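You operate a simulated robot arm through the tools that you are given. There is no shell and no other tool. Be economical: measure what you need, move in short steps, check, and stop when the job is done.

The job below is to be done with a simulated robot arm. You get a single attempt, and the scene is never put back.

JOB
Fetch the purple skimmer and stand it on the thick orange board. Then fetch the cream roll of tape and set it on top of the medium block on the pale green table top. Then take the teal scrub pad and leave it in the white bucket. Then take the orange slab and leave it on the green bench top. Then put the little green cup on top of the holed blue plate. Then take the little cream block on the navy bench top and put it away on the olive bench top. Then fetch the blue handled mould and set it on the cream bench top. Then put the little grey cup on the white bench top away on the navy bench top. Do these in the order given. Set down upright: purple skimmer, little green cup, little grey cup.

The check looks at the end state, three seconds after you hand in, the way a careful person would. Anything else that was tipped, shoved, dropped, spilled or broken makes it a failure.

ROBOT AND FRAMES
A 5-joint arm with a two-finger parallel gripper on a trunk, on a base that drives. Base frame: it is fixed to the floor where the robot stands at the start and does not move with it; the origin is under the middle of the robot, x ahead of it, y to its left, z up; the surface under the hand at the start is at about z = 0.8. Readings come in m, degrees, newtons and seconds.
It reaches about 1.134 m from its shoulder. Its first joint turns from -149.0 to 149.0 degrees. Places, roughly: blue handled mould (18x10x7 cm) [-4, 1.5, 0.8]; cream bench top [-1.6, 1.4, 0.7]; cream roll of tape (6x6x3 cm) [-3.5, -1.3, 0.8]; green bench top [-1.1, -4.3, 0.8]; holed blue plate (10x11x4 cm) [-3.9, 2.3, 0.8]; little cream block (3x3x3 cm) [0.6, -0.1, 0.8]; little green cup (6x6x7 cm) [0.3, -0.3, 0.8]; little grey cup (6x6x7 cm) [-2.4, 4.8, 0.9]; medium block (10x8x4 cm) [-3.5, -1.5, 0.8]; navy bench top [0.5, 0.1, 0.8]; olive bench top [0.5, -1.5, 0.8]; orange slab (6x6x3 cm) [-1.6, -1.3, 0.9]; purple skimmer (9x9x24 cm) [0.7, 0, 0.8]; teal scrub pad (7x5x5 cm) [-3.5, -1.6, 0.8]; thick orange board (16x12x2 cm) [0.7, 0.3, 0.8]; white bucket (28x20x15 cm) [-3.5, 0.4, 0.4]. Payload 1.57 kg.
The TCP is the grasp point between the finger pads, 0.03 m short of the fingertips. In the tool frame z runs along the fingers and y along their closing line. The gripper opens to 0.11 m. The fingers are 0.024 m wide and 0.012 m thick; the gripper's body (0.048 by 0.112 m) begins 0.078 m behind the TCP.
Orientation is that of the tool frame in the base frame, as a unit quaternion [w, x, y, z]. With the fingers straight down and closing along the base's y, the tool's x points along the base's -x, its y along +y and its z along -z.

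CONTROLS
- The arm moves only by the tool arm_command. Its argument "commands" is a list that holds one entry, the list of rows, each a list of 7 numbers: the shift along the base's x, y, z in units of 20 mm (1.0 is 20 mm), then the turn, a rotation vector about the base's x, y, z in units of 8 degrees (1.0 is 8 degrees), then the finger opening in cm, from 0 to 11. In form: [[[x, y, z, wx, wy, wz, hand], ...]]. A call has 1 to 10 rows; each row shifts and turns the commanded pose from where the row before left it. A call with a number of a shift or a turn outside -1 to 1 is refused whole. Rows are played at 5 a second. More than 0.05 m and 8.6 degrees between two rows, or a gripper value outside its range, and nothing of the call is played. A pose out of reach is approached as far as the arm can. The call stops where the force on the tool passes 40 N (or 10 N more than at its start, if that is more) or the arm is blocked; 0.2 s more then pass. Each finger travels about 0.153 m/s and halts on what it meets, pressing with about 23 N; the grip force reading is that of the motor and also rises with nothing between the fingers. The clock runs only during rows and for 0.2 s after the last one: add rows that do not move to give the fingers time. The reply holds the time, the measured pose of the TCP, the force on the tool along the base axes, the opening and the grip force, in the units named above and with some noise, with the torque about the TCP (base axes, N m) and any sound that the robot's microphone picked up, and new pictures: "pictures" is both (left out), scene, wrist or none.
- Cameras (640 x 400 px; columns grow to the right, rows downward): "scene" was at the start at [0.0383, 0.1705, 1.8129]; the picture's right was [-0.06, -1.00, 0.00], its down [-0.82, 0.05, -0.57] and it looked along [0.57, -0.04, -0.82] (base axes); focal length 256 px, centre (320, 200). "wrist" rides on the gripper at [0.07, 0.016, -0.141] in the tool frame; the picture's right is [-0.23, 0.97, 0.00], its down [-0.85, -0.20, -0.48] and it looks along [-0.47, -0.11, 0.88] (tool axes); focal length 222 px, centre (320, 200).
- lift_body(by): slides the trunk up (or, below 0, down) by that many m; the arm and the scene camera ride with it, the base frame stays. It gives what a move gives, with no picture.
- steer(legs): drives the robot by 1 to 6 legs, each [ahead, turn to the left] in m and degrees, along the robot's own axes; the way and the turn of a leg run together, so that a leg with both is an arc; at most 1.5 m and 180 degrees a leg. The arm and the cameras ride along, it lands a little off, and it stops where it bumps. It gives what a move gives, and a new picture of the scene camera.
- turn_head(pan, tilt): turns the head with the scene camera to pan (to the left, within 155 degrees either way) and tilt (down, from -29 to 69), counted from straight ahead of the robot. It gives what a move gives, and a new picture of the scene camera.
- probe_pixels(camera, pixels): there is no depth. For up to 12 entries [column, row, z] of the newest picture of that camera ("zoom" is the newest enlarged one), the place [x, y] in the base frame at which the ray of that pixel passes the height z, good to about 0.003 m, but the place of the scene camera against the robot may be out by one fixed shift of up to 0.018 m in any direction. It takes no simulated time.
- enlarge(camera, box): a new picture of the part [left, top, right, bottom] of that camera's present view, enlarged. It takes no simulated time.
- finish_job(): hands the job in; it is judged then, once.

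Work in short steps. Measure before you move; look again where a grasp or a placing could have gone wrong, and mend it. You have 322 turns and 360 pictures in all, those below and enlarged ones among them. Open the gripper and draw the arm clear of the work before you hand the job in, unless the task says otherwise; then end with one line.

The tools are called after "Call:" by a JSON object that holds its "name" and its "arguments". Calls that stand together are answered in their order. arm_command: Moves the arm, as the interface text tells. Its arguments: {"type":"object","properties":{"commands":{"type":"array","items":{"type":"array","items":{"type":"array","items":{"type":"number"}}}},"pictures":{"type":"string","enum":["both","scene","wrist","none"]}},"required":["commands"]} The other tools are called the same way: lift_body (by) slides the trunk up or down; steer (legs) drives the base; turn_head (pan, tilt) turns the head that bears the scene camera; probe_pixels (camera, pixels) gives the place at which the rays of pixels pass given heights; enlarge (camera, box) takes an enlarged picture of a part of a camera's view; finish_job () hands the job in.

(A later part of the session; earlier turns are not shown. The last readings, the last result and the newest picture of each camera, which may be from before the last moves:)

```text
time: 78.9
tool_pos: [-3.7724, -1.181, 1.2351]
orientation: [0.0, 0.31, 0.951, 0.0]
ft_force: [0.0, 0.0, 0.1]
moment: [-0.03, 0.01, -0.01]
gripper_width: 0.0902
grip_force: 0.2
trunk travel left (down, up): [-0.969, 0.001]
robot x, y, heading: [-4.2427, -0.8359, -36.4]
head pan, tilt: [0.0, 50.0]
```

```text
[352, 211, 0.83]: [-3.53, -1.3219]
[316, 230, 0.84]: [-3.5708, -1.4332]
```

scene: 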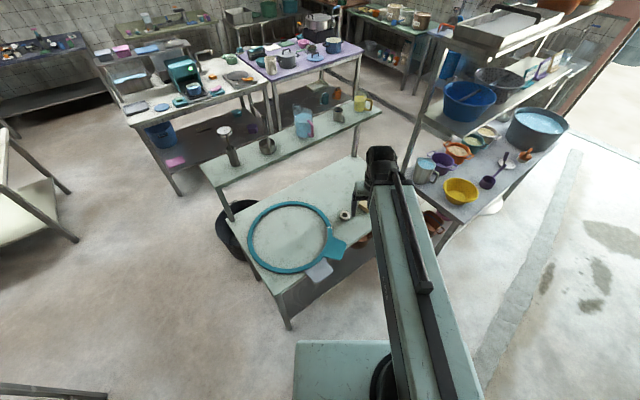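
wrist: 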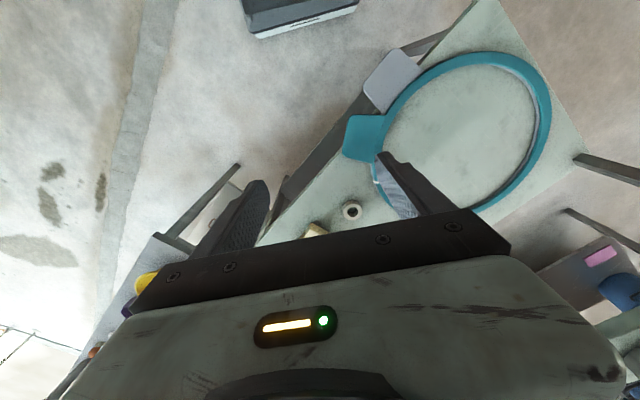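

I'll extend toward the tape while staying high.

Call:
{"name": "arm_command", "arguments": {"commands": [[[1, -0.58, 0, 0, 0, 0, 9], [1, -0.58, 0, 0, 0, 0, 9], [1, -0.58, 0, 0, 0, 0, 9], [1, -0.58, 0, 0, 0, 0, 9], [1, -0.58, 0, 0, 0, 0, 9], [1, -0.58, 0, 0, 0, 0, 9], [1, -0.58, 0, 0, 0, 0, 9], [1, -0.58, 0, 0, 0, 0, 9], [1, -0.58, 0, 0, 0, 0, 9], [1, -0.58, 0, 0, 0, 0, 9]]], "pictures": "none"}}

Call:
{"name": "arm_command", "arguments": {"commands": [[[1, -0.58, 0, 0, 0, 0, 9], [1, -0.58, 0, 0, 0, 0, 9], [0, 0, 0, 0, 0, 0, 9]]]}}

```text
time: 81.1
tool_pos: [-3.5697, -1.2986, 1.236]
orientation: [0.0, 0.311, 0.951, 0.0]
ft_force: [-0.4, -0.8, -0.6]
moment: [-0.03, 0.02, -0.01]
gripper_width: 0.0901
grip_force: 0.0
trunk travel left (down, up): [-0.969, 0.001]
robot x, y, heading: [-4.2422, -0.8365, -36.5]
head pan, tilt: [0.0, 50.0]
```

```text
time: 81.9
tool_pos: [-3.5303, -1.3205, 1.2356]
orientation: [-0.001, 0.31, 0.951, 0.0]
ft_force: [0.3, 0.1, -0.4]
moment: [-0.02, -0.04, 0.01]
gripper_width: 0.0903
grip_force: 0.0
trunk travel left (down, up): [-0.969, 0.001]
robot x, y, heading: [-4.2441, -0.8351, -36.6]
head pan, tilt: [0.0, 50.0]
```

scene: 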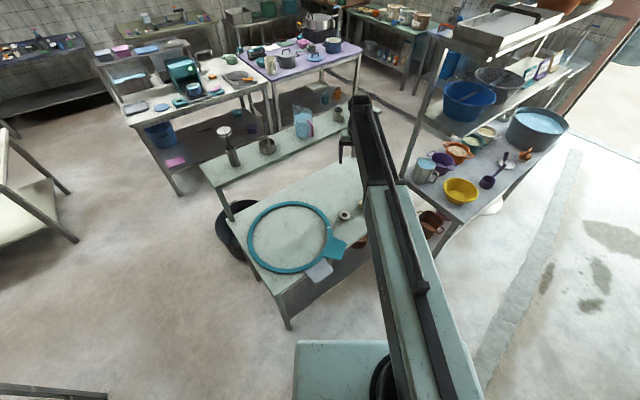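
wrist: 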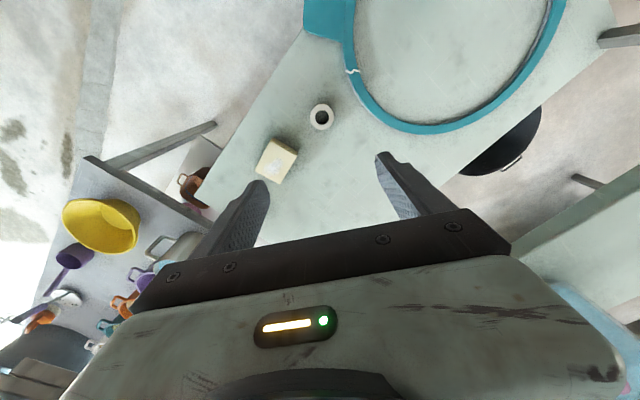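

Before descending I need to know how far the boom's head sticks out past the TCP toward the shelf. I'll enlarge the tip and probe it.

Call:
{"name": "enlarge", "arguments": {"camera": "scene", "box": [300, 80, 420, 220]}}

Call:
{"name": "probe_pixels", "arguments": {"camera": "scene", "pixels": [[361, 96, 1.3], [361, 96, 1.4], [361, 96, 1.5], [345, 165, 1.2], [345, 145, 1.3], [372, 180, 1.4], [372, 180, 1.5], [382, 110, 1.12], [200, 165, 1.12], [382, 107, 1.2]]}}

```text
2.86 times, centred on (360, 150) of scene
```

zoom: 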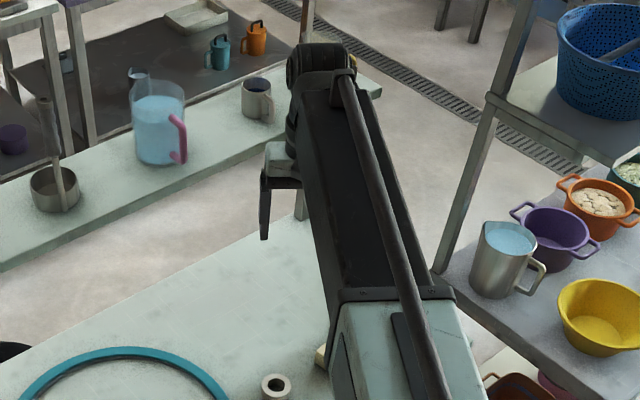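

```text
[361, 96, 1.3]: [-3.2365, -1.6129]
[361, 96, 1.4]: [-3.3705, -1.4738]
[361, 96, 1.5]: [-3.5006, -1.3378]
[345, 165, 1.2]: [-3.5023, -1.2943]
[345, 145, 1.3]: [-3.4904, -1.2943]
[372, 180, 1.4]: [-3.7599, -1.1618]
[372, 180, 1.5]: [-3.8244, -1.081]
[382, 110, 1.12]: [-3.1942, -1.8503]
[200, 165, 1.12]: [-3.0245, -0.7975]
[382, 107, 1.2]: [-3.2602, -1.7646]
```

The fingertip probe agrees with the measured TCP. The boom's knuckle reaches about 0.08 m past the TCP and the shelf's rear edge is near x = -3.30, so there is clearance. I'll refine the tape and block from the wrist view.

Call:
{"name": "enlarge", "arguments": {"camera": "wrist", "box": [220, 80, 400, 200]}}

Call:
{"name": "probe_pixels", "arguments": {"camera": "wrist", "pixels": [[321, 117, 0.83], [276, 156, 0.84], [254, 174, 0.84], [266, 140, 0.84], [298, 150, 0.84], [290, 180, 0.84]]}}

```text
3.33 times, centred on (310, 140) of wrist
```

zoom: 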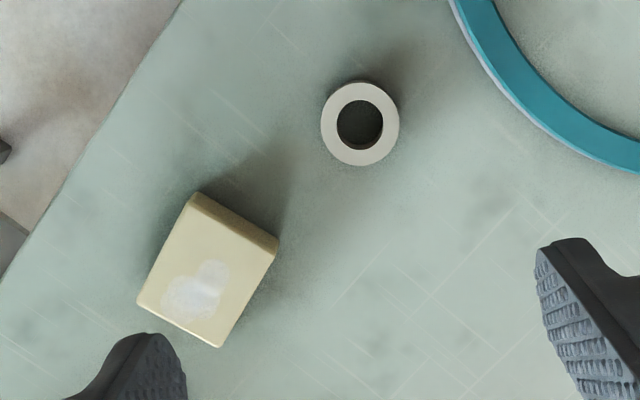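

```text
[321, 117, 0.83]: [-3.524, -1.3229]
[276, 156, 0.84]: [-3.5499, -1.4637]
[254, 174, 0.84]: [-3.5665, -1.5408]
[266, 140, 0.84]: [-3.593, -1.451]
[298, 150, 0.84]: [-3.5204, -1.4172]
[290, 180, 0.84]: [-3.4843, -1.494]
```

Call:
{"name": "probe_pixels", "arguments": {"camera": "zoom", "pixels": [[360, 122, 0.83], [360, 80, 0.83], [360, 165, 0.83], [321, 123, 0.83], [399, 123, 0.83], [193, 212, 0.84], [275, 252, 0.84], [215, 347, 0.84], [137, 302, 0.84], [206, 278, 0.84]]}}

```text
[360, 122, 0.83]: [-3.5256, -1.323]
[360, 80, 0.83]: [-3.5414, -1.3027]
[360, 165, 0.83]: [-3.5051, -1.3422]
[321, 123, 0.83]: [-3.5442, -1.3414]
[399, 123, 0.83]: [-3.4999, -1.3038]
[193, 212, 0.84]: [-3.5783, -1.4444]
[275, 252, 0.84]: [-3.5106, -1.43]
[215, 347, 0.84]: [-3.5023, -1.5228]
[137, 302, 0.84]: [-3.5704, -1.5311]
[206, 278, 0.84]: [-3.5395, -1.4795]
```

The tape is at (-3.524, -1.323) and the block's centre at (-3.540, -1.482). I'll lower the trunk by 0.33 and check.

Call:
{"name": "lift_body", "arguments": {"by": -0.33}}

Call:
{"name": "arm_command", "arguments": {"commands": [[[0.3, -0.1, 0, 0, 0, 0, 9]]]}}

```text
time: 85.2
tool_pos: [-3.5306, -1.3199, 0.9061]
orientation: [0.0, 0.31, 0.951, 0.0]
ft_force: [0.8, 0.2, -0.4]
moment: [-0.02, -0.02, -0.05]
gripper_width: 0.0898
grip_force: 0.1
trunk travel left (down, up): [-0.639, 0.331]
robot x, y, heading: [-4.2398, -0.8339, -36.6]
head pan, tilt: [0.0, 50.0]
```

```text
time: 85.6
tool_pos: [-3.5255, -1.3229, 0.9061]
orientation: [0.0, 0.31, 0.951, 0.0]
ft_force: [-0.1, 0.1, -0.5]
moment: [-0.02, 0.03, -0.02]
gripper_width: 0.0901
grip_force: 0.1
trunk travel left (down, up): [-0.639, 0.331]
robot x, y, heading: [-4.2422, -0.8371, -36.1]
head pan, tilt: [0.0, 50.0]
```

scene: 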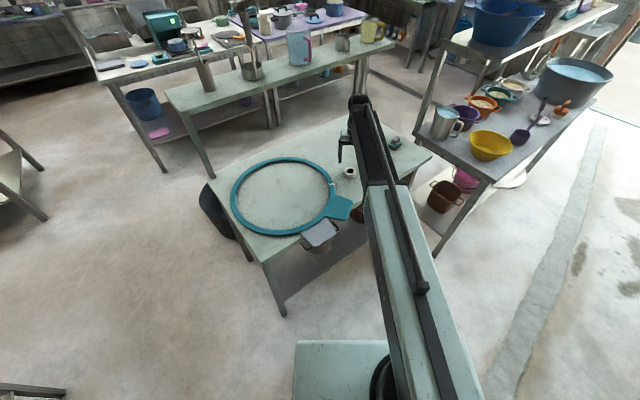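
wrist: 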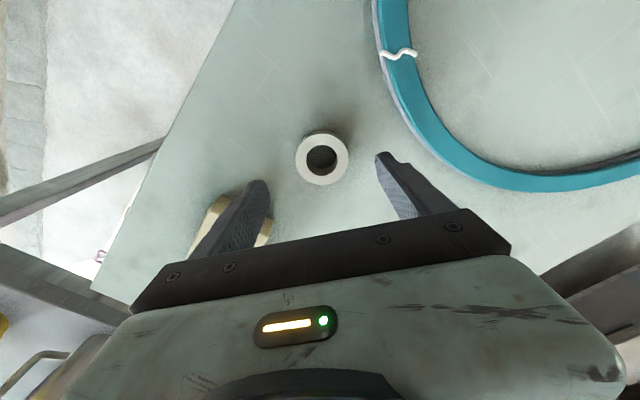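

Call:
{"name": "probe_pixels", "arguments": {"camera": "wrist", "pixels": [[322, 158, 0.83], [296, 158, 0.83], [348, 158, 0.83], [322, 132, 0.83], [322, 186, 0.83]]}}

```text
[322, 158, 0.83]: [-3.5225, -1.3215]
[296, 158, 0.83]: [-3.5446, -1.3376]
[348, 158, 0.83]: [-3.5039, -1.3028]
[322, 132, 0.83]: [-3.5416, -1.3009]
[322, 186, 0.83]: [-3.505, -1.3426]
```

The tape is centred. I'll lower to about 0.84 and close.

Call:
{"name": "lift_body", "arguments": {"by": -0.062}}

Call:
{"name": "lift_body", "arguments": {"by": -0.005}}

Call:
{"name": "arm_command", "arguments": {"commands": [[[0.1, 0, 0, 0, 0, 0, 7.5], [0, 0, 0, 0, 0, 0, 6], [0, 0, 0, 0, 0, 0, 4], [0, 0, 0, 0, 0, 0, 4], [0, 0, 0, 0, 0, 0, 4]]], "pictures": "wrist"}}

```text
time: 86.6
tool_pos: [-3.5251, -1.3234, 0.8439]
orientation: [0.0, 0.31, 0.951, 0.0]
ft_force: [-0.3, -0.5, 0.2]
moment: [-0.02, 0.03, 0.01]
gripper_width: 0.0901
grip_force: 0.1
trunk travel left (down, up): [-0.577, 0.393]
robot x, y, heading: [-4.2411, -0.8319, -36.3]
head pan, tilt: [0.0, 50.0]
```

```text
time: 87.1
tool_pos: [-3.5267, -1.3226, 0.8393]
orientation: [-0.001, 0.309, 0.951, 0.0]
ft_force: [0.3, 0.0, 0.3]
moment: [-0.02, 0.0, 0.01]
gripper_width: 0.09
grip_force: 0.1
trunk travel left (down, up): [-0.572, 0.398]
robot x, y, heading: [-4.2386, -0.8357, -36.4]
head pan, tilt: [0.0, 50.0]
```

```text
time: 88.3
tool_pos: [-3.5239, -1.3225, 0.8397]
orientation: [0.0, 0.31, 0.951, 0.0]
ft_force: [-0.1, 0.4, -0.6]
moment: [0.01, -0.02, 0.0]
gripper_width: 0.0538
grip_force: 23.3
trunk travel left (down, up): [-0.572, 0.398]
robot x, y, heading: [-4.2404, -0.834, -36.4]
head pan, tilt: [0.0, 50.0]
```

wrist: 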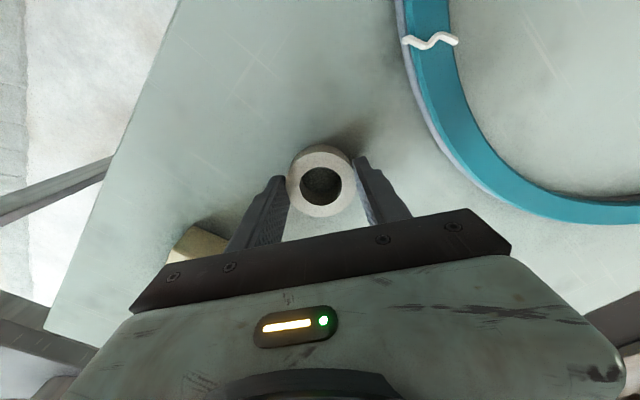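

Gripped at 5.4 cm. I'll lift 0.08 m and move over the block.

Call:
{"name": "lift_body", "arguments": {"by": 0.09}}

Call:
{"name": "arm_command", "arguments": {"commands": [[[-0.1, -1, 0, 0, 0, 0, 4], [-0.1, -1, 0, 0, 0, 0, 4], [-0.1, -1, 0, 0, 0, 0, 4], [-0.1, -1, 0, 0, 0, 0, 4], [-0.1, -1, 0, 0, 0, 0, 4], [-0.1, -1, 0, 0, 0, 0, 4], [-0.1, -1, 0, 0, 0, 0, 4], [-0.1, -1, 0, 0, 0, 0, 4], [0, 0, 0, 0, 0, 0, 4]]]}}

```text
time: 89.6
tool_pos: [-3.524, -1.3237, 0.9291]
orientation: [0.001, 0.31, 0.951, -0.001]
ft_force: [-0.6, -0.3, -0.4]
moment: [-0.02, -0.01, -0.01]
gripper_width: 0.0535
grip_force: 22.8
trunk travel left (down, up): [-0.662, 0.308]
robot x, y, heading: [-4.2404, -0.8342, -36.5]
head pan, tilt: [0.0, 50.0]
```

```text
time: 91.6
tool_pos: [-3.5453, -1.4772, 0.928]
orientation: [0.0, 0.31, 0.951, 0.0]
ft_force: [1.0, -0.1, 0.1]
moment: [-0.03, 0.0, 0.02]
gripper_width: 0.0536
grip_force: 22.9
out of reach, approached as far as the arm can: row 8
trunk travel left (down, up): [-0.662, 0.308]
robot x, y, heading: [-4.2392, -0.8385, -36.6]
head pan, tilt: [0.0, 50.0]
```

scene: 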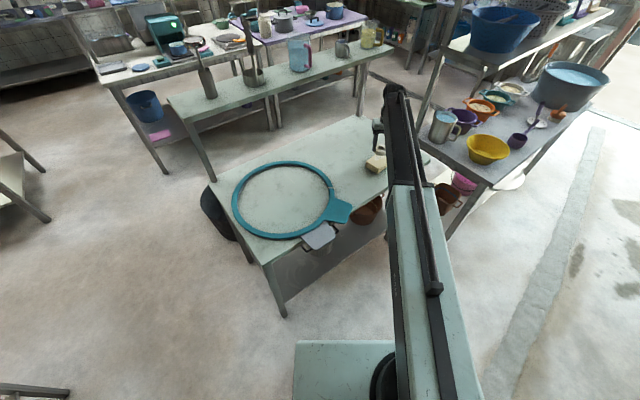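
wrist: 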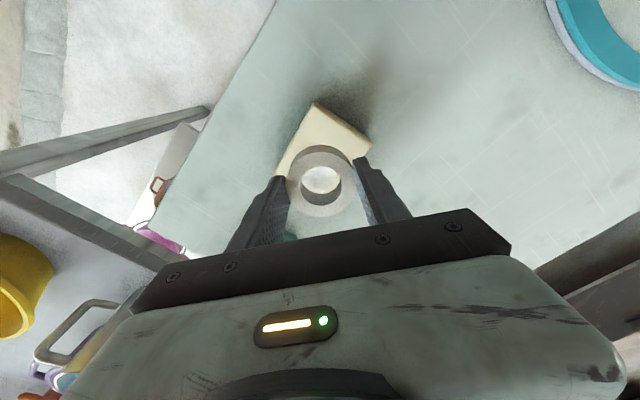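

Row 8 hit the reach limit (about 0.945 m horizontally). The TCP at (-3.545,-1.477) is within 7 mm of the block's centre. I'll check the block's corners.

Call:
{"name": "probe_pixels", "arguments": {"camera": "wrist", "pixels": [[317, 108, 0.84], [370, 152, 0.84], [278, 176, 0.84], [320, 181, 0.89]]}}

```text
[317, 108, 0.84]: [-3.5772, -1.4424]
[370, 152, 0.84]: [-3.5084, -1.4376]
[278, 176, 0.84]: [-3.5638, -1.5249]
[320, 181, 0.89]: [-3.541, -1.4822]
```

Block centre is about (-3.536,-1.481). I'll nudge +x 6 mm and +y 4 mm, then lower.

Call:
{"name": "arm_command", "arguments": {"commands": [[[0.3, 0.2, 0, 0, 0, 0, 4]]], "pictures": "none"}}

Call:
{"name": "lift_body", "arguments": {"by": -0.042}}

Call:
{"name": "lift_body", "arguments": {"by": -0.004}}

```text
time: 92.0
tool_pos: [-3.5416, -1.473, 0.928]
orientation: [0.001, 0.31, 0.951, 0.0]
ft_force: [0.0, -0.6, -0.9]
moment: [0.03, 0.0, 0.03]
gripper_width: 0.0539
grip_force: 23.5
trunk travel left (down, up): [-0.662, 0.308]
robot x, y, heading: [-4.2443, -0.8351, -36.1]
head pan, tilt: [0.0, 50.0]
```

```text
time: 92.8
tool_pos: [-3.5401, -1.4722, 0.8869]
orientation: [0.002, 0.31, 0.951, -0.001]
ft_force: [0.4, 0.4, -0.4]
moment: [0.01, 0.0, 0.03]
gripper_width: 0.0538
grip_force: 23.3
trunk travel left (down, up): [-0.62, 0.35]
robot x, y, heading: [-4.2411, -0.839, -36.5]
head pan, tilt: [0.0, 50.0]
```

```text
time: 93.3
tool_pos: [-3.5402, -1.4721, 0.8828]
orientation: [0.002, 0.31, 0.951, 0.0]
ft_force: [0.1, 0.4, -0.1]
moment: [-0.02, -0.02, 0.03]
gripper_width: 0.0537
grip_force: 23.2
trunk travel left (down, up): [-0.616, 0.354]
robot x, y, heading: [-4.2418, -0.8384, -36.4]
head pan, tilt: [0.0, 50.0]
```

Call:
{"name": "lift_body", "arguments": {"by": -0.002}}

Call:
{"name": "lift_body", "arguments": {"by": -0.002}}

```text
time: 93.9
tool_pos: [-3.5407, -1.4725, 0.8802]
orientation: [0.001, 0.31, 0.951, 0.0]
ft_force: [-0.2, -0.7, -0.1]
moment: [0.02, 0.01, 0.03]
gripper_width: 0.0534
grip_force: 23.1
trunk travel left (down, up): [-0.614, 0.356]
robot x, y, heading: [-4.2403, -0.8333, -36.6]
head pan, tilt: [0.0, 50.0]
```

```text
time: 94.4
tool_pos: [-3.5396, -1.4734, 0.8786]
orientation: [0.001, 0.31, 0.951, 0.0]
ft_force: [0.1, -0.3, 0.3]
moment: [-0.07, 0.01, 0.02]
gripper_width: 0.0537
grip_force: 23.3
trunk travel left (down, up): [-0.612, 0.358]
robot x, y, heading: [-4.2426, -0.8353, -36.2]
head pan, tilt: [0.0, 50.0]
```

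Call:
{"name": "lift_body", "arguments": {"by": -0.002}}

Call:
{"name": "arm_command", "arguments": {"commands": [[[0, 0, 0, 0, 0, 0, 4]]], "pictures": "wrist"}}

```text
time: 94.9
tool_pos: [-3.5406, -1.4739, 0.8772]
orientation: [0.001, 0.309, 0.951, -0.001]
ft_force: [0.2, 0.2, -0.4]
moment: [0.01, -0.03, 0.0]
gripper_width: 0.0538
grip_force: 22.7
trunk travel left (down, up): [-0.61, 0.36]
robot x, y, heading: [-4.2421, -0.834, -36.5]
head pan, tilt: [0.0, 50.0]
```

```text
time: 95.3
tool_pos: [-3.5403, -1.4725, 0.8774]
orientation: [0.001, 0.31, 0.951, -0.001]
ft_force: [0.5, -0.5, 0.3]
moment: [0.03, 0.05, -0.01]
gripper_width: 0.0535
grip_force: 22.9
trunk travel left (down, up): [-0.61, 0.36]
robot x, y, heading: [-4.2418, -0.8357, -36.5]
head pan, tilt: [0.0, 50.0]
```

wrist: 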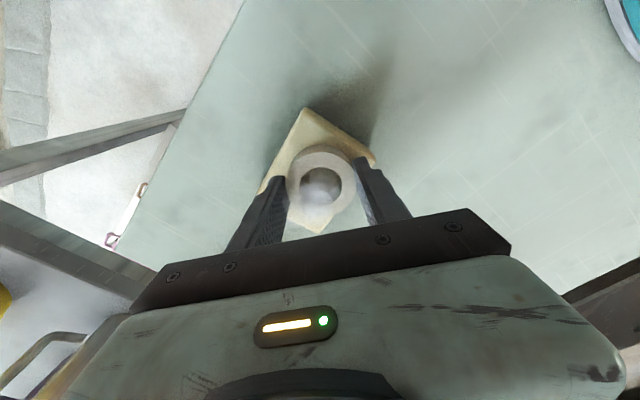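

No contact yet, so I'll continue in small steps.

Call:
{"name": "lift_body", "arguments": {"by": -0.002}}

Call:
{"name": "lift_body", "arguments": {"by": -0.002}}

```text
time: 95.8
tool_pos: [-3.541, -1.4729, 0.8759]
orientation: [0.002, 0.31, 0.951, -0.001]
ft_force: [2.5, -2.1, 10.2]
moment: [0.02, 0.01, -0.01]
gripper_width: 0.0535
grip_force: 22.7
trunk travel left (down, up): [-0.608, 0.362]
robot x, y, heading: [-4.2414, -0.8349, -36.4]
head pan, tilt: [0.0, 50.0]
```

```text
time: 96.3
tool_pos: [-3.5411, -1.4722, 0.8741]
orientation: [0.003, 0.31, 0.951, -0.001]
ft_force: [1.9, -1.6, 15.4]
moment: [-0.08, -0.1, -0.01]
gripper_width: 0.0534
grip_force: 23.2
trunk travel left (down, up): [-0.606, 0.364]
robot x, y, heading: [-4.2395, -0.8354, -36.4]
head pan, tilt: [0.0, 50.0]
```

Contact (10–15 N). I'll ease up 2 mm, open gently (the fingers have free space), and rise.

Call:
{"name": "lift_body", "arguments": {"by": 0.002}}

Call:
{"name": "arm_command", "arguments": {"commands": [[[0, 0, 0, 0, 0, 0, 5.6], [0, 0, 0, 0, 0, 0, 6.2], [0, 0, 0, 0, 0, 0, 7.5], [0, 0, 0, 0, 0, 0, 9], [0, 0, 0, 0, 0, 0, 9]]], "pictures": "none"}}

Call:
{"name": "lift_body", "arguments": {"by": 0.12}}

Call:
{"name": "arm_command", "arguments": {"commands": [[[0, 0, 0, 0, 0, 0, 9]]]}}

```text
time: 96.9
tool_pos: [-3.5408, -1.4736, 0.8759]
orientation: [0.002, 0.31, 0.951, -0.001]
ft_force: [0.7, -0.1, 0.3]
moment: [0.02, 0.0, 0.03]
gripper_width: 0.0536
grip_force: 23.4
trunk travel left (down, up): [-0.608, 0.362]
robot x, y, heading: [-4.2406, -0.8378, -36.5]
head pan, tilt: [0.0, 50.0]
```

```text
time: 98.1
tool_pos: [-3.5412, -1.4732, 0.8749]
orientation: [0.001, 0.31, 0.951, -0.001]
ft_force: [1.0, -0.2, 0.0]
moment: [-0.02, 0.0, 0.0]
gripper_width: 0.0902
grip_force: 0.1
trunk travel left (down, up): [-0.608, 0.362]
robot x, y, heading: [-4.2453, -0.8376, -36.5]
head pan, tilt: [0.0, 50.0]
```

```text
time: 99.6
tool_pos: [-3.5405, -1.4723, 0.9952]
orientation: [0.001, 0.31, 0.951, 0.0]
ft_force: [-0.3, -0.2, -0.3]
moment: [0.03, 0.01, 0.02]
gripper_width: 0.0899
grip_force: 0.1
trunk travel left (down, up): [-0.728, 0.242]
robot x, y, heading: [-4.2425, -0.8338, -36.5]
head pan, tilt: [0.0, 50.0]
```

```text
time: 100.0
tool_pos: [-3.5402, -1.473, 0.9946]
orientation: [0.002, 0.31, 0.951, 0.0]
ft_force: [0.2, -0.9, -0.2]
moment: [0.0, -0.01, -0.03]
gripper_width: 0.0901
grip_force: 0.1
trunk travel left (down, up): [-0.728, 0.242]
robot x, y, heading: [-4.2396, -0.8343, -36.4]
head pan, tilt: [0.0, 50.0]
```

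scene: 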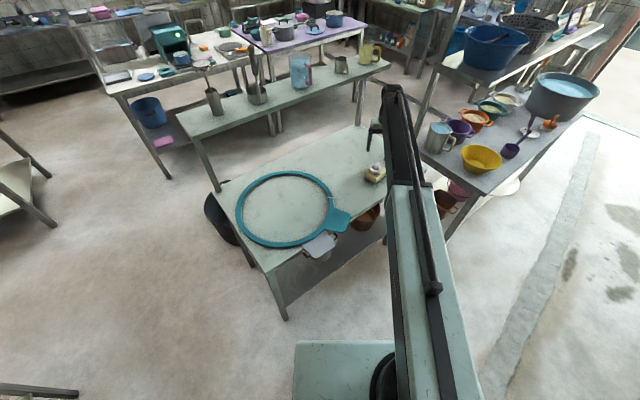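
wrist: 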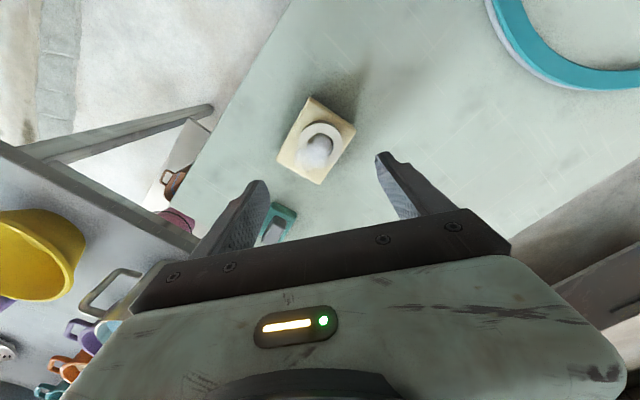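

The tape sits on the block. The pad at wrist (277,222) is beyond reach from here, so I'll probe it, raise the trunk, retract, and shift the base.

Call:
{"name": "probe_pixels", "arguments": {"camera": "wrist", "pixels": [[277, 222, 0.83], [277, 222, 0.84]]}}

Call:
{"name": "lift_body", "arguments": {"by": 0.24}}

Call:
{"name": "arm_command", "arguments": {"commands": [[[-1, 0.9, 0, 0, 0, 0, 9], [-1, 0.9, 0, 0, 0, 0, 9], [-1, 0.9, 0, 0, 0, 0, 9], [-1, 0.9, 0, 0, 0, 0, 9], [-1, 0.9, 0, 0, 0, 0, 9], [-1, 0.9, 0, 0, 0, 0, 9], [-1, 0.8, 0, 0, 0, 0, 9], [-1, 0.8, 0, 0, 0, 0, 9], [-1, 0.8, 0, 0, 0, 0, 9], [-1, 0.8, 0, 0, 0, 0, 9]]], "pictures": "none"}}

Call:
{"name": "arm_command", "arguments": {"commands": [[[-1, 0.8, 0, 0, 0, 0, 9], [-0.8, 0.8, 0, 0, 0, 0, 9], [0, 0, 0, 0, 0, 0, 9]]], "pictures": "none"}}

```text
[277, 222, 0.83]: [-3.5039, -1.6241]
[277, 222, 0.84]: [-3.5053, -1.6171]
```

```text
time: 102.5
tool_pos: [-3.5397, -1.473, 1.2353]
orientation: [0.002, 0.31, 0.951, 0.0]
ft_force: [-0.4, 0.4, 0.3]
moment: [0.0, -0.02, -0.03]
gripper_width: 0.0902
grip_force: 0.0
trunk travel left (down, up): [-0.968, 0.002]
robot x, y, heading: [-4.2423, -0.8364, -36.3]
head pan, tilt: [0.0, 50.0]
```

```text
time: 104.7
tool_pos: [-3.7407, -1.2999, 1.2356]
orientation: [0.003, 0.309, 0.951, -0.001]
ft_force: [0.7, 0.6, 0.1]
moment: [0.03, 0.02, 0.01]
gripper_width: 0.0902
grip_force: 0.1
trunk travel left (down, up): [-0.968, 0.002]
robot x, y, heading: [-4.2413, -0.8334, -36.3]
head pan, tilt: [0.0, 50.0]
```

```text
time: 105.5
tool_pos: [-3.7784, -1.2679, 1.2354]
orientation: [0.002, 0.31, 0.951, 0.001]
ft_force: [0.6, -0.4, -0.2]
moment: [0.03, -0.02, -0.02]
gripper_width: 0.09
grip_force: 0.1
trunk travel left (down, up): [-0.968, 0.002]
robot x, y, heading: [-4.2442, -0.8376, -36.3]
head pan, tilt: [0.0, 50.0]
```

I'll drive to about (-4.24,-1.17), turning away first and back again.

Call:
{"name": "steer", "arguments": {"legs": [[0, -54], [0.33, 0], [0, 62]]}}

Call:
{"name": "arm_command", "arguments": {"commands": [[[0, 0, 0, 0, 0, 0, 9]]], "pictures": "wrist"}}

```text
time: 112.8
tool_pos: [-3.7052, -1.5175, 1.2354]
orientation: [0.002, 0.226, 0.974, 0.0]
ft_force: [-1.2, 0.3, 0.0]
moment: [0.02, -0.02, -0.02]
gripper_width: 0.09
grip_force: 0.0
trunk travel left (down, up): [-0.968, 0.002]
robot x, y, heading: [-4.2413, -1.1823, -26.5]
head pan, tilt: [0.0, 50.0]
```

scene: 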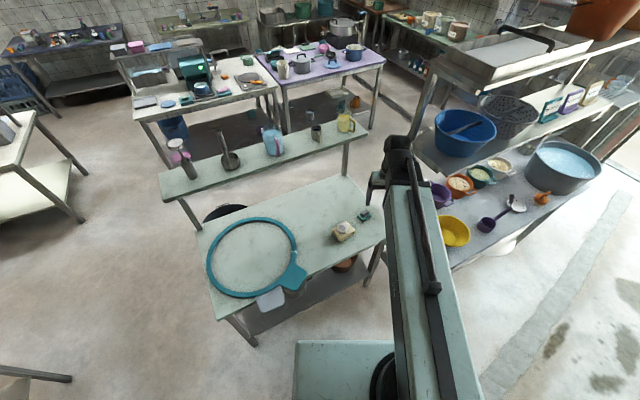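

```text
time: 113.2
tool_pos: [-3.7054, -1.5175, 1.2347]
orientation: [0.002, 0.227, 0.974, 0.0]
ft_force: [0.6, 0.6, 1.3]
moment: [-0.01, -0.01, 0.0]
gripper_width: 0.09
grip_force: 0.1
trunk travel left (down, up): [-0.968, 0.002]
robot x, y, heading: [-4.2437, -1.1816, -26.9]
head pan, tilt: [0.0, 50.0]
```

wrist: 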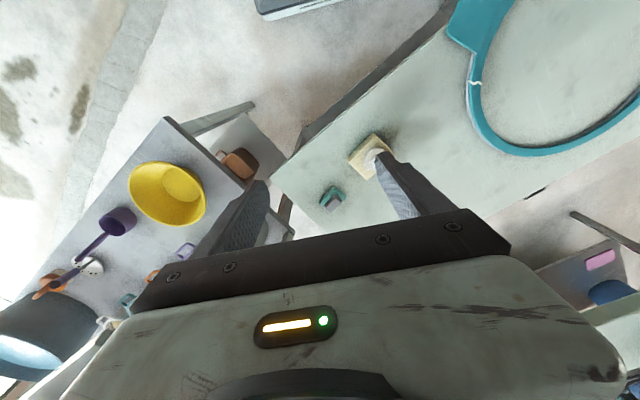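

The pad is at wrist (332,197). I'll check it and the rack's nearest corner and post before extending.

Call:
{"name": "probe_pixels", "arguments": {"camera": "wrist", "pixels": [[332, 196, 0.83], [332, 196, 0.84], [165, 120, 0.8]]}}

Call:
{"name": "probe_pixels", "arguments": {"camera": "scene", "pixels": [[416, 150, 1.1], [416, 150, 1.2], [440, 60, 1.5], [440, 60, 1.6], [366, 214, 0.84], [384, 232, 0.8], [408, 145, 1.5]]}}

Call:
{"name": "enlarge", "arguments": {"camera": "scene", "box": [330, 0, 640, 270]}}

```text
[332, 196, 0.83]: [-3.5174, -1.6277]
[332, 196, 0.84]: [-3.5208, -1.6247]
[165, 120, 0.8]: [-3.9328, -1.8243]
```

```text
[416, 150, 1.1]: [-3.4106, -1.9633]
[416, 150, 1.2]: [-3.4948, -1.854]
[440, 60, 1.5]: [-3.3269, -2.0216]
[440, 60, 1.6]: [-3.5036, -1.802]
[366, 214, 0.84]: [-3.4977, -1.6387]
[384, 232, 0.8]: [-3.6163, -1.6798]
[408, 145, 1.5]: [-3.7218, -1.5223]
```

```text
1.48 times, centred on (485, 135) of scene
```

zoom: 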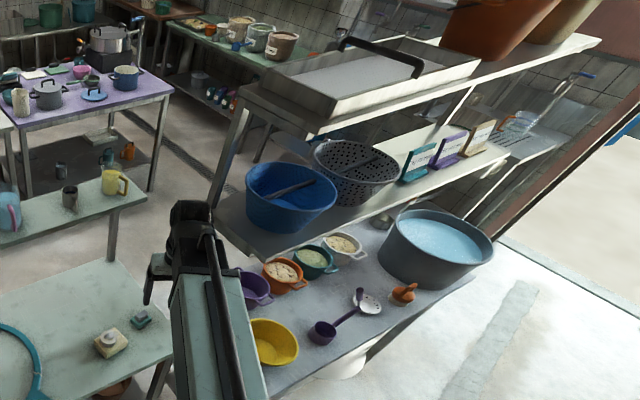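

The rack stays at y < -1.8, so there is enough clearance. I'll extend over the pad.

Call:
{"name": "arm_command", "arguments": {"commands": [[[1, -0.58, 0, 0, 0, 0, 9], [1, -0.58, 0, 0, 0, 0, 9], [1, -0.58, 0, 0, 0, 0, 9], [1, -0.58, 0, 0, 0, 0, 9], [1, -0.58, 0, 0, 0, 0, 9], [1, -0.58, 0, 0, 0, 0, 9], [1, -0.58, 0, 0, 0, 0, 9], [1, -0.58, 0, 0, 0, 0, 9], [1, -0.58, 0, 0, 0, 0, 9], [0.3, -0.2, 0, 0, 0, 0, 9]]], "pictures": "none"}}

Call:
{"name": "lift_body", "arguments": {"by": -0.28}}

Call:
{"name": "arm_command", "arguments": {"commands": [[[0, 0, 0, 0, 0, 0, 9]]]}}

Call:
{"name": "enlarge", "arguments": {"camera": "wrist", "box": [240, 80, 420, 220]}}

```text
time: 115.4
tool_pos: [-3.5193, -1.6264, 1.2364]
orientation: [0.002, 0.227, 0.974, -0.001]
ft_force: [0.2, 0.1, 0.3]
moment: [0.0, 0.02, 0.02]
gripper_width: 0.0901
grip_force: 0.0
trunk travel left (down, up): [-0.968, 0.002]
robot x, y, heading: [-4.2399, -1.1797, -26.8]
head pan, tilt: [0.0, 50.0]
```

```text
time: 118.2
tool_pos: [-3.5184, -1.6258, 0.9539]
orientation: [0.002, 0.226, 0.974, -0.001]
ft_force: [0.9, 0.5, -0.5]
moment: [0.0, 0.0, -0.04]
gripper_width: 0.0902
grip_force: 0.0
trunk travel left (down, up): [-0.688, 0.282]
robot x, y, heading: [-4.2438, -1.1832, -26.8]
head pan, tilt: [0.0, 50.0]
```

```text
time: 118.6
tool_pos: [-3.5191, -1.6269, 0.9556]
orientation: [0.001, 0.227, 0.974, -0.001]
ft_force: [0.7, -0.7, -0.4]
moment: [0.02, 0.04, 0.0]
gripper_width: 0.0901
grip_force: 0.2
trunk travel left (down, up): [-0.688, 0.282]
robot x, y, heading: [-4.241, -1.1826, -27.0]
head pan, tilt: [0.0, 50.0]
```

scene: 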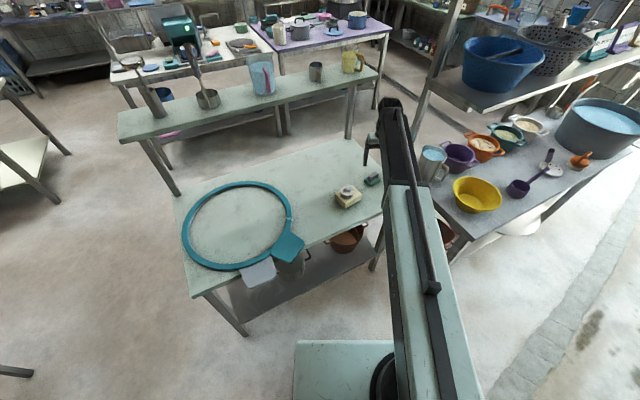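
wrist: 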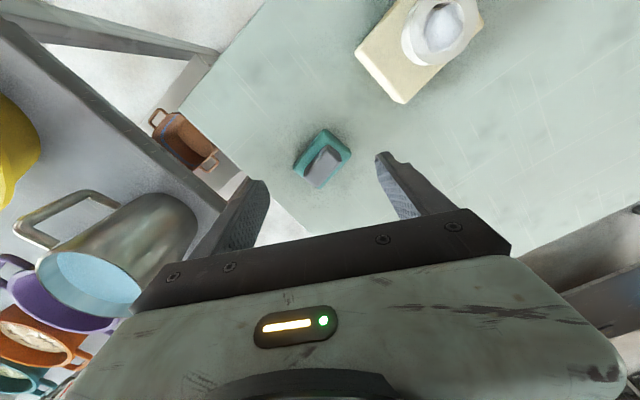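

```text
2.86 times, centred on (330, 150) of wrist
```

zoom: 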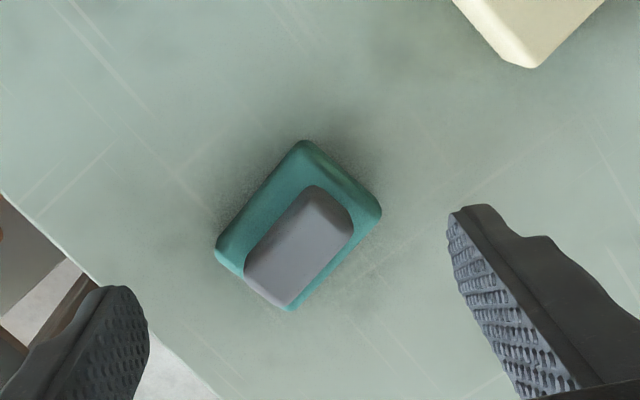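

I'll probe the pad's grey grip top and teal base corners to get its orientation.

Call:
{"name": "probe_pixels", "arguments": {"camera": "zoom", "pixels": [[318, 190, 0.85], [352, 220, 0.85], [290, 303, 0.85], [247, 265, 0.85], [303, 145, 0.82], [380, 210, 0.82], [290, 308, 0.82], [217, 246, 0.82]]}}

```text
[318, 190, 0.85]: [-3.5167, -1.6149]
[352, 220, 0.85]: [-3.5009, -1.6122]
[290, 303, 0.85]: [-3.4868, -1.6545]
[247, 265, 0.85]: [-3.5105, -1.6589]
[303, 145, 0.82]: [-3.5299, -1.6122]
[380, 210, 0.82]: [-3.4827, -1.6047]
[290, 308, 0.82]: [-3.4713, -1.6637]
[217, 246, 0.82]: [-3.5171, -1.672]
```

Pad centre is about (-3.500,-1.638), and its narrow axis lies at a bearing of 9°. I'll rotate the tool by -55° and centre.

Call:
{"name": "arm_command", "arguments": {"commands": [[[0.3, -0.2, 0, 0, 0, -1, 9], [0.3, -0.2, 0, 0, 0, -1, 9], [0.35, -0.15, 0, 0, 0, -1, 9], [0, 0, 0, 0, 0, -1, 9], [0, 0, 0, 0, 0, -1, 9], [0, 0, 0, 0, 0, -1, 9], [0, 0, 0, 0, 0, -0.9, 9], [0, 0, 0, 0, 0, 0, 9]]], "pictures": "wrist"}}

```text
time: 120.4
tool_pos: [-3.4976, -1.6383, 0.9544]
orientation: [0.001, 0.653, 0.758, -0.001]
ft_force: [0.5, -0.1, -0.1]
moment: [-0.02, -0.02, -0.01]
gripper_width: 0.09
grip_force: 0.2
trunk travel left (down, up): [-0.688, 0.282]
robot x, y, heading: [-4.2414, -1.1814, -26.8]
head pan, tilt: [0.0, 50.0]
```

wrist: 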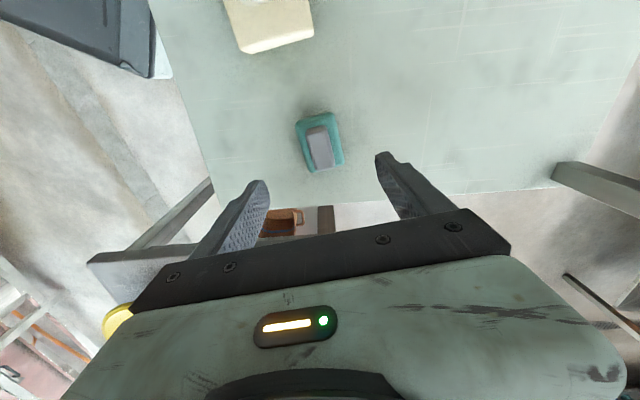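

The pad is aligned between the fingers. I'll descend and grip.

Call:
{"name": "lift_body", "arguments": {"by": -0.108}}

Call:
{"name": "lift_body", "arguments": {"by": -0.009}}

Call:
{"name": "arm_command", "arguments": {"commands": [[[0, 0, 0, 0, 0, 0, 7], [0, 0, 0, 0, 0, 0, 5], [0, 0, 0, 0, 0, 0, 3], [0, 0, 0, 0, 0, 0, 3], [0, 0, 0, 0, 0, 0, 3]]], "pictures": "wrist"}}

```text
time: 121.8
tool_pos: [-3.4984, -1.6372, 0.8469]
orientation: [0.002, 0.652, 0.758, -0.001]
ft_force: [0.3, 1.0, 0.3]
moment: [-0.01, -0.02, 0.03]
gripper_width: 0.0899
grip_force: 0.0
trunk travel left (down, up): [-0.58, 0.39]
robot x, y, heading: [-4.2401, -1.1814, -27.0]
head pan, tilt: [0.0, 50.0]
```

```text
time: 122.4
tool_pos: [-3.4996, -1.637, 0.8377]
orientation: [0.001, 0.652, 0.758, -0.001]
ft_force: [0.2, -0.7, 0.0]
moment: [0.02, 0.0, 0.01]
gripper_width: 0.09
grip_force: 0.1
trunk travel left (down, up): [-0.571, 0.399]
robot x, y, heading: [-4.2409, -1.1824, -27.0]
head pan, tilt: [0.0, 50.0]
```

```text
time: 123.6
tool_pos: [-3.4998, -1.6372, 0.8378]
orientation: [0.002, 0.652, 0.758, 0.0]
ft_force: [-0.2, 0.5, 0.2]
moment: [0.03, -0.02, 0.02]
gripper_width: 0.0495
grip_force: 22.8
trunk travel left (down, up): [-0.571, 0.399]
robot x, y, heading: [-4.2413, -1.1804, -26.7]
head pan, tilt: [0.0, 50.0]
```

wrist: 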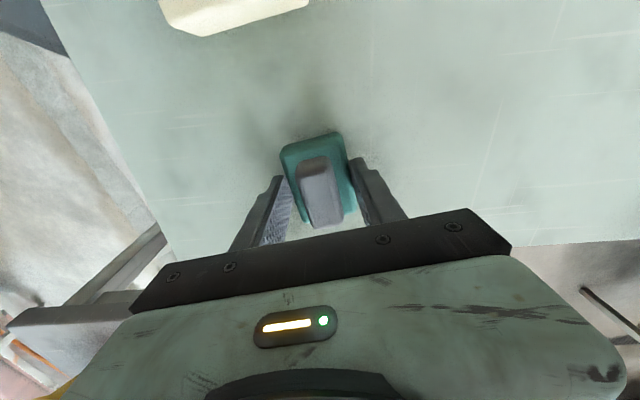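

Gripped. I'll lift to the top and retract.

Call:
{"name": "lift_body", "arguments": {"by": 0.398}}

Call:
{"name": "arm_command", "arguments": {"commands": [[[-1, 0.6, 0, 0, 0, 0, 3], [-1, 0.6, 0, 0, 0, 0, 3], [-1, 0.6, 0, 0, 0, 0, 3], [-1, 0.6, 0, 0, 0, 0, 3], [-1, 0.6, 0, 0, 0, 0, 3], [-1, 0.6, 0, 0, 0, 0, 3], [-1, 0.6, 0, 0, 0, 0, 3], [-1, 0.6, 0, 0, 0, 0, 3], [-1, 0.6, 0, 0, 0, 0, 3], [-1, 0.6, 0, 0, 0, 0, 3]]], "pictures": "both"}}

```text
time: 127.4
tool_pos: [-3.4987, -1.6376, 1.2367]
orientation: [0.001, 0.652, 0.758, -0.001]
ft_force: [-0.3, 0.8, -0.2]
moment: [-0.01, -0.02, -0.01]
gripper_width: 0.0495
grip_force: 22.6
trunk travel left (down, up): [-0.969, 0.001]
robot x, y, heading: [-4.2406, -1.1826, -27.0]
head pan, tilt: [0.0, 50.0]
```

```text
time: 129.6
tool_pos: [-3.6988, -1.5184, 1.2362]
orientation: [0.002, 0.652, 0.758, -0.002]
ft_force: [1.1, 0.3, -1.3]
moment: [0.01, 0.01, 0.01]
gripper_width: 0.049
grip_force: 23.0
trunk travel left (down, up): [-0.969, 0.001]
robot x, y, heading: [-4.239, -1.1809, -27.0]
head pan, tilt: [0.0, 50.0]
```

scene: 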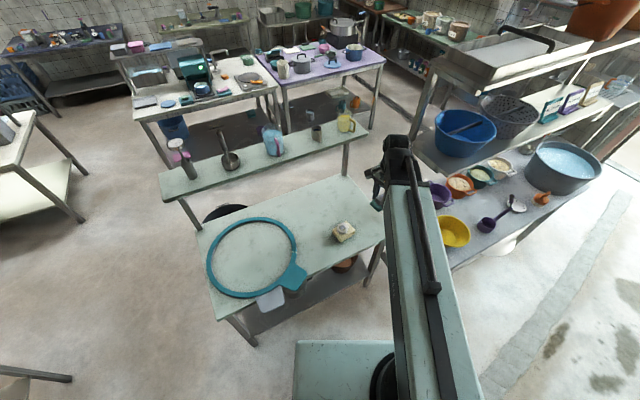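
wrist: 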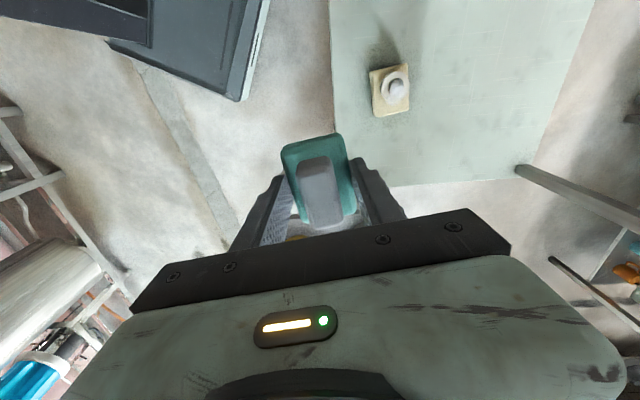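

The pad is held. Now I'll look at the yellow table and the bucket from here.

Call:
{"name": "turn_head", "arguments": {"pan": 93, "tilt": 40}}

Call:
{"name": "enlarge", "arguments": {"camera": "scene", "box": [200, 100, 440, 300]}}

```text
time: 131.3
tool_pos: [-3.6988, -1.517, 1.2359]
orientation: [0.001, 0.652, 0.758, 0.0]
ft_force: [1.1, 0.0, -0.7]
moment: [-0.02, -0.02, 0.0]
gripper_width: 0.0489
grip_force: 23.6
trunk travel left (down, up): [-0.969, 0.001]
robot x, y, heading: [-4.2441, -1.1844, -26.8]
head pan, tilt: [93.0, 40.0]
```

scene: 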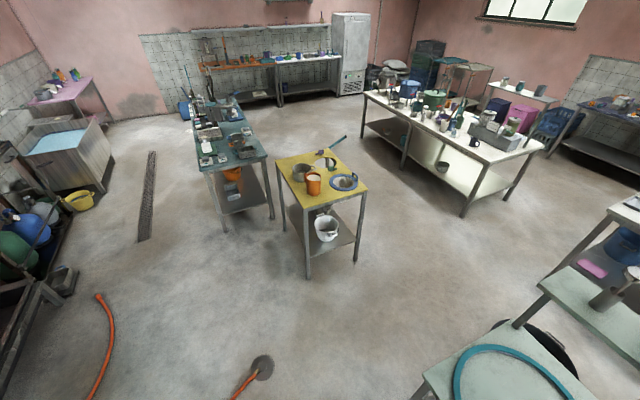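

```text
2.00 times, centred on (320, 200) of scene
```

zoom: 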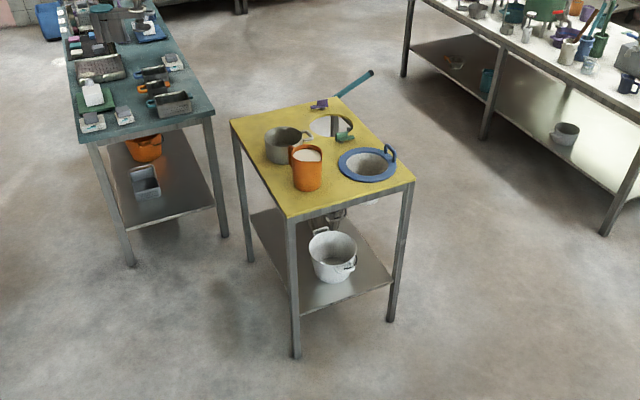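

I'll measure the yellow table, the blue-rimmed hopper and the bucket.

Call:
{"name": "probe_pixels", "arguments": {"camera": "zoom", "pixels": [[231, 121, 0.8], [335, 97, 0.8], [414, 182, 0.8], [288, 215, 0.8], [368, 163, 0.8], [331, 125, 0.8], [332, 243, 0.5], [332, 243, 0.55], [335, 280, 0.36], [296, 357, 0], [390, 322, 0], [248, 262, 0]]}}

Call:
{"name": "enlarge", "arguments": {"camera": "scene", "box": [270, 140, 380, 290]}}

```text
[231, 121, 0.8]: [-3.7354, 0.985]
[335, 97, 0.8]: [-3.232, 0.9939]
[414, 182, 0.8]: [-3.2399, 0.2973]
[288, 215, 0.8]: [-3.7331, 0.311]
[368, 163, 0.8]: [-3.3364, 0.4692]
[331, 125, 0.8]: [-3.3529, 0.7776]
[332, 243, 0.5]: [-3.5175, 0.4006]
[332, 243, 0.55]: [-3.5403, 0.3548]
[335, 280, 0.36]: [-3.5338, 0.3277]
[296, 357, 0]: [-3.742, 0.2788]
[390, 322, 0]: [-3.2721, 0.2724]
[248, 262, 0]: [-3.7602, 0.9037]
```

```text
2.67 times, centred on (325, 215) of scene
```

zoom: 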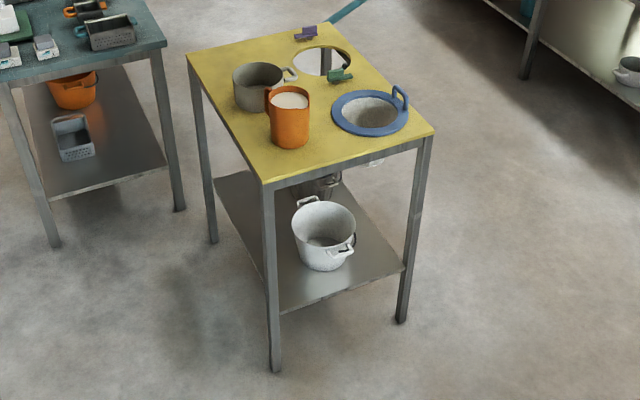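

The bucket stands on the lower shelf at about (-3.52, 0.40), partly under the table edge (y = 0.30). I plan to come in low with the tool tilted outward, from about (-3.85,-0.40) facing the bucket. Driving there with the arm high.

Call:
{"name": "steer", "arguments": {"legs": [[0, 91], [0.87, 0]]}}

Call:
{"name": "turn_head", "arguments": {"pan": 0, "tilt": 45}}

```text
time: 139.9
tool_pos: [-3.5577, 0.1735, 1.2358]
orientation: [0.002, -0.096, 0.995, 0.0]
ft_force: [0.0, 0.8, -1.2]
moment: [-0.01, 0.01, 0.02]
gripper_width: 0.0495
grip_force: 23.0
trunk travel left (down, up): [-0.969, 0.001]
robot x, y, heading: [-3.8755, -0.381, 64.9]
head pan, tilt: [93.0, 40.0]
```

scene: 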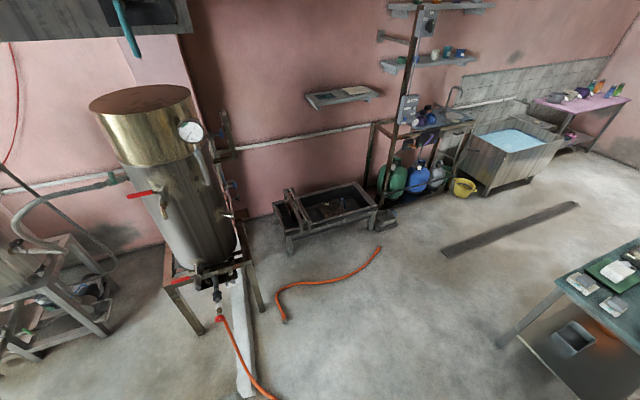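

```text
time: 141.5
tool_pos: [-3.5601, 0.1735, 1.2366]
orientation: [0.002, -0.095, 0.995, 0.0]
ft_force: [0.2, -0.8, -0.1]
moment: [0.04, -0.03, 0.02]
gripper_width: 0.0489
grip_force: 22.9
trunk travel left (down, up): [-0.969, 0.001]
robot x, y, heading: [-3.875, -0.3814, 65.1]
head pan, tilt: [0.0, 45.0]
```

scene: 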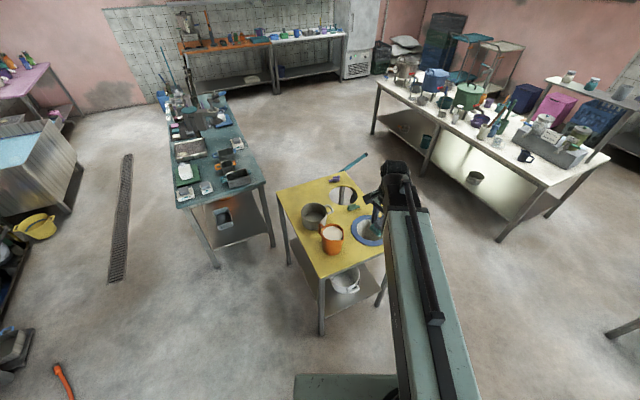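

I'll back off 0.12 m to leave room for the tilt, then re-align the tool.

Call:
{"name": "steer", "arguments": {"legs": [[-0.12, 0]]}}

Call:
{"name": "probe_pixels", "arguments": {"camera": "scene", "pixels": [[345, 282, 0.5]]}}

```text
time: 142.8
tool_pos: [-3.6107, 0.0619, 1.2364]
orientation: [0.003, -0.096, 0.995, 0.0]
ft_force: [-0.7, -0.6, -0.5]
moment: [0.05, 0.0, -0.02]
gripper_width: 0.0488
grip_force: 23.5
trunk travel left (down, up): [-0.969, 0.001]
robot x, y, heading: [-3.9239, -0.4919, 65.2]
head pan, tilt: [0.0, 45.0]
```

scene: 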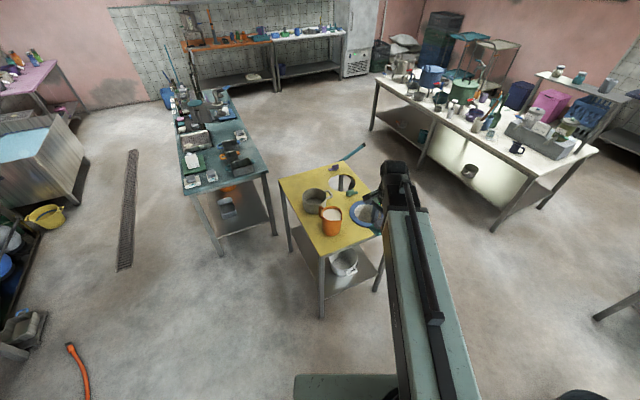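

```text
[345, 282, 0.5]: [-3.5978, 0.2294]
```

Call:
{"name": "enlarge", "arguments": {"camera": "scene", "box": [290, 220, 400, 320]}}

```text
4.00 times, centred on (345, 270) of scene
```

zoom: 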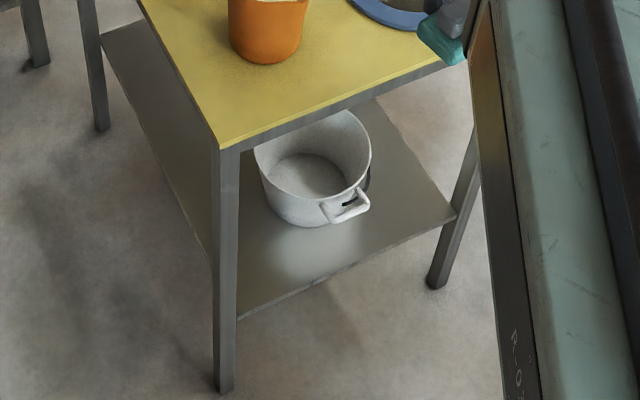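

Call:
{"name": "probe_pixels", "arguments": {"camera": "zoom", "pixels": [[238, 318, 0.3], [238, 318, 0.4], [455, 216, 0.3], [455, 216, 0.4], [313, 150, 0.45], [313, 150, 0.5], [255, 155, 0.5], [372, 155, 0.5], [315, 197, 0.5], [312, 228, 0.36], [222, 148, 0.8], [222, 390, 0.0]]}}

```text
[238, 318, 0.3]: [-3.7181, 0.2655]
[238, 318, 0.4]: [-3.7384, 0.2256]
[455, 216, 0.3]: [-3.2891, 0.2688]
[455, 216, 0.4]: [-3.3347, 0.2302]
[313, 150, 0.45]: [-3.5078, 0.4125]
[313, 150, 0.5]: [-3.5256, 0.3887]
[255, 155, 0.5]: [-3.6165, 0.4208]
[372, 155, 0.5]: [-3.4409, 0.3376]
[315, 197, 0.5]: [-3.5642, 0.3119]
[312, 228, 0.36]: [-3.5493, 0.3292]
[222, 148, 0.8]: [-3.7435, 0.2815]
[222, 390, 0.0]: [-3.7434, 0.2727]
```

Bucket rim is about z 0.44, centred near (-3.50, 0.40). I'll retract the tool to r about 0.59 on the bearing to the bucket and rotate it +53°, so that the closing direction is horizontal when tilted.

Call:
{"name": "arm_command", "arguments": {"commands": [[[-0.4, -0.16, 0, 0, 0, 1, 3], [-0.4, -0.16, 0, 0, 0, 1, 3], [-0.4, -0.16, 0, 0, 0, 1, 3], [-0.4, -0.16, 0, 0, 0, 1, 3], [-0.4, -0.16, 0, 0, 0, 1, 3], [-0.4, -0.15, 0, 0, 0, 1, 3], [-0.4, -0.15, 0, 0, 0, 0.66, 3], [0, 0, 0, 0, 0, 0, 3]]], "pictures": "none"}}

Call:
{"name": "lift_body", "arguments": {"by": -0.5}}

```text
time: 144.6
tool_pos: [-3.6675, 0.0406, 1.236]
orientation: [0.001, -0.533, 0.846, 0.0]
ft_force: [-0.1, 0.6, -0.4]
moment: [0.03, 0.0, 0.0]
gripper_width: 0.0489
grip_force: 23.1
trunk travel left (down, up): [-0.969, 0.001]
robot x, y, heading: [-3.922, -0.491, 65.3]
head pan, tilt: [0.0, 45.0]
```

```text
refused: -0.5 is not a number from -0.4 to 0.4
```

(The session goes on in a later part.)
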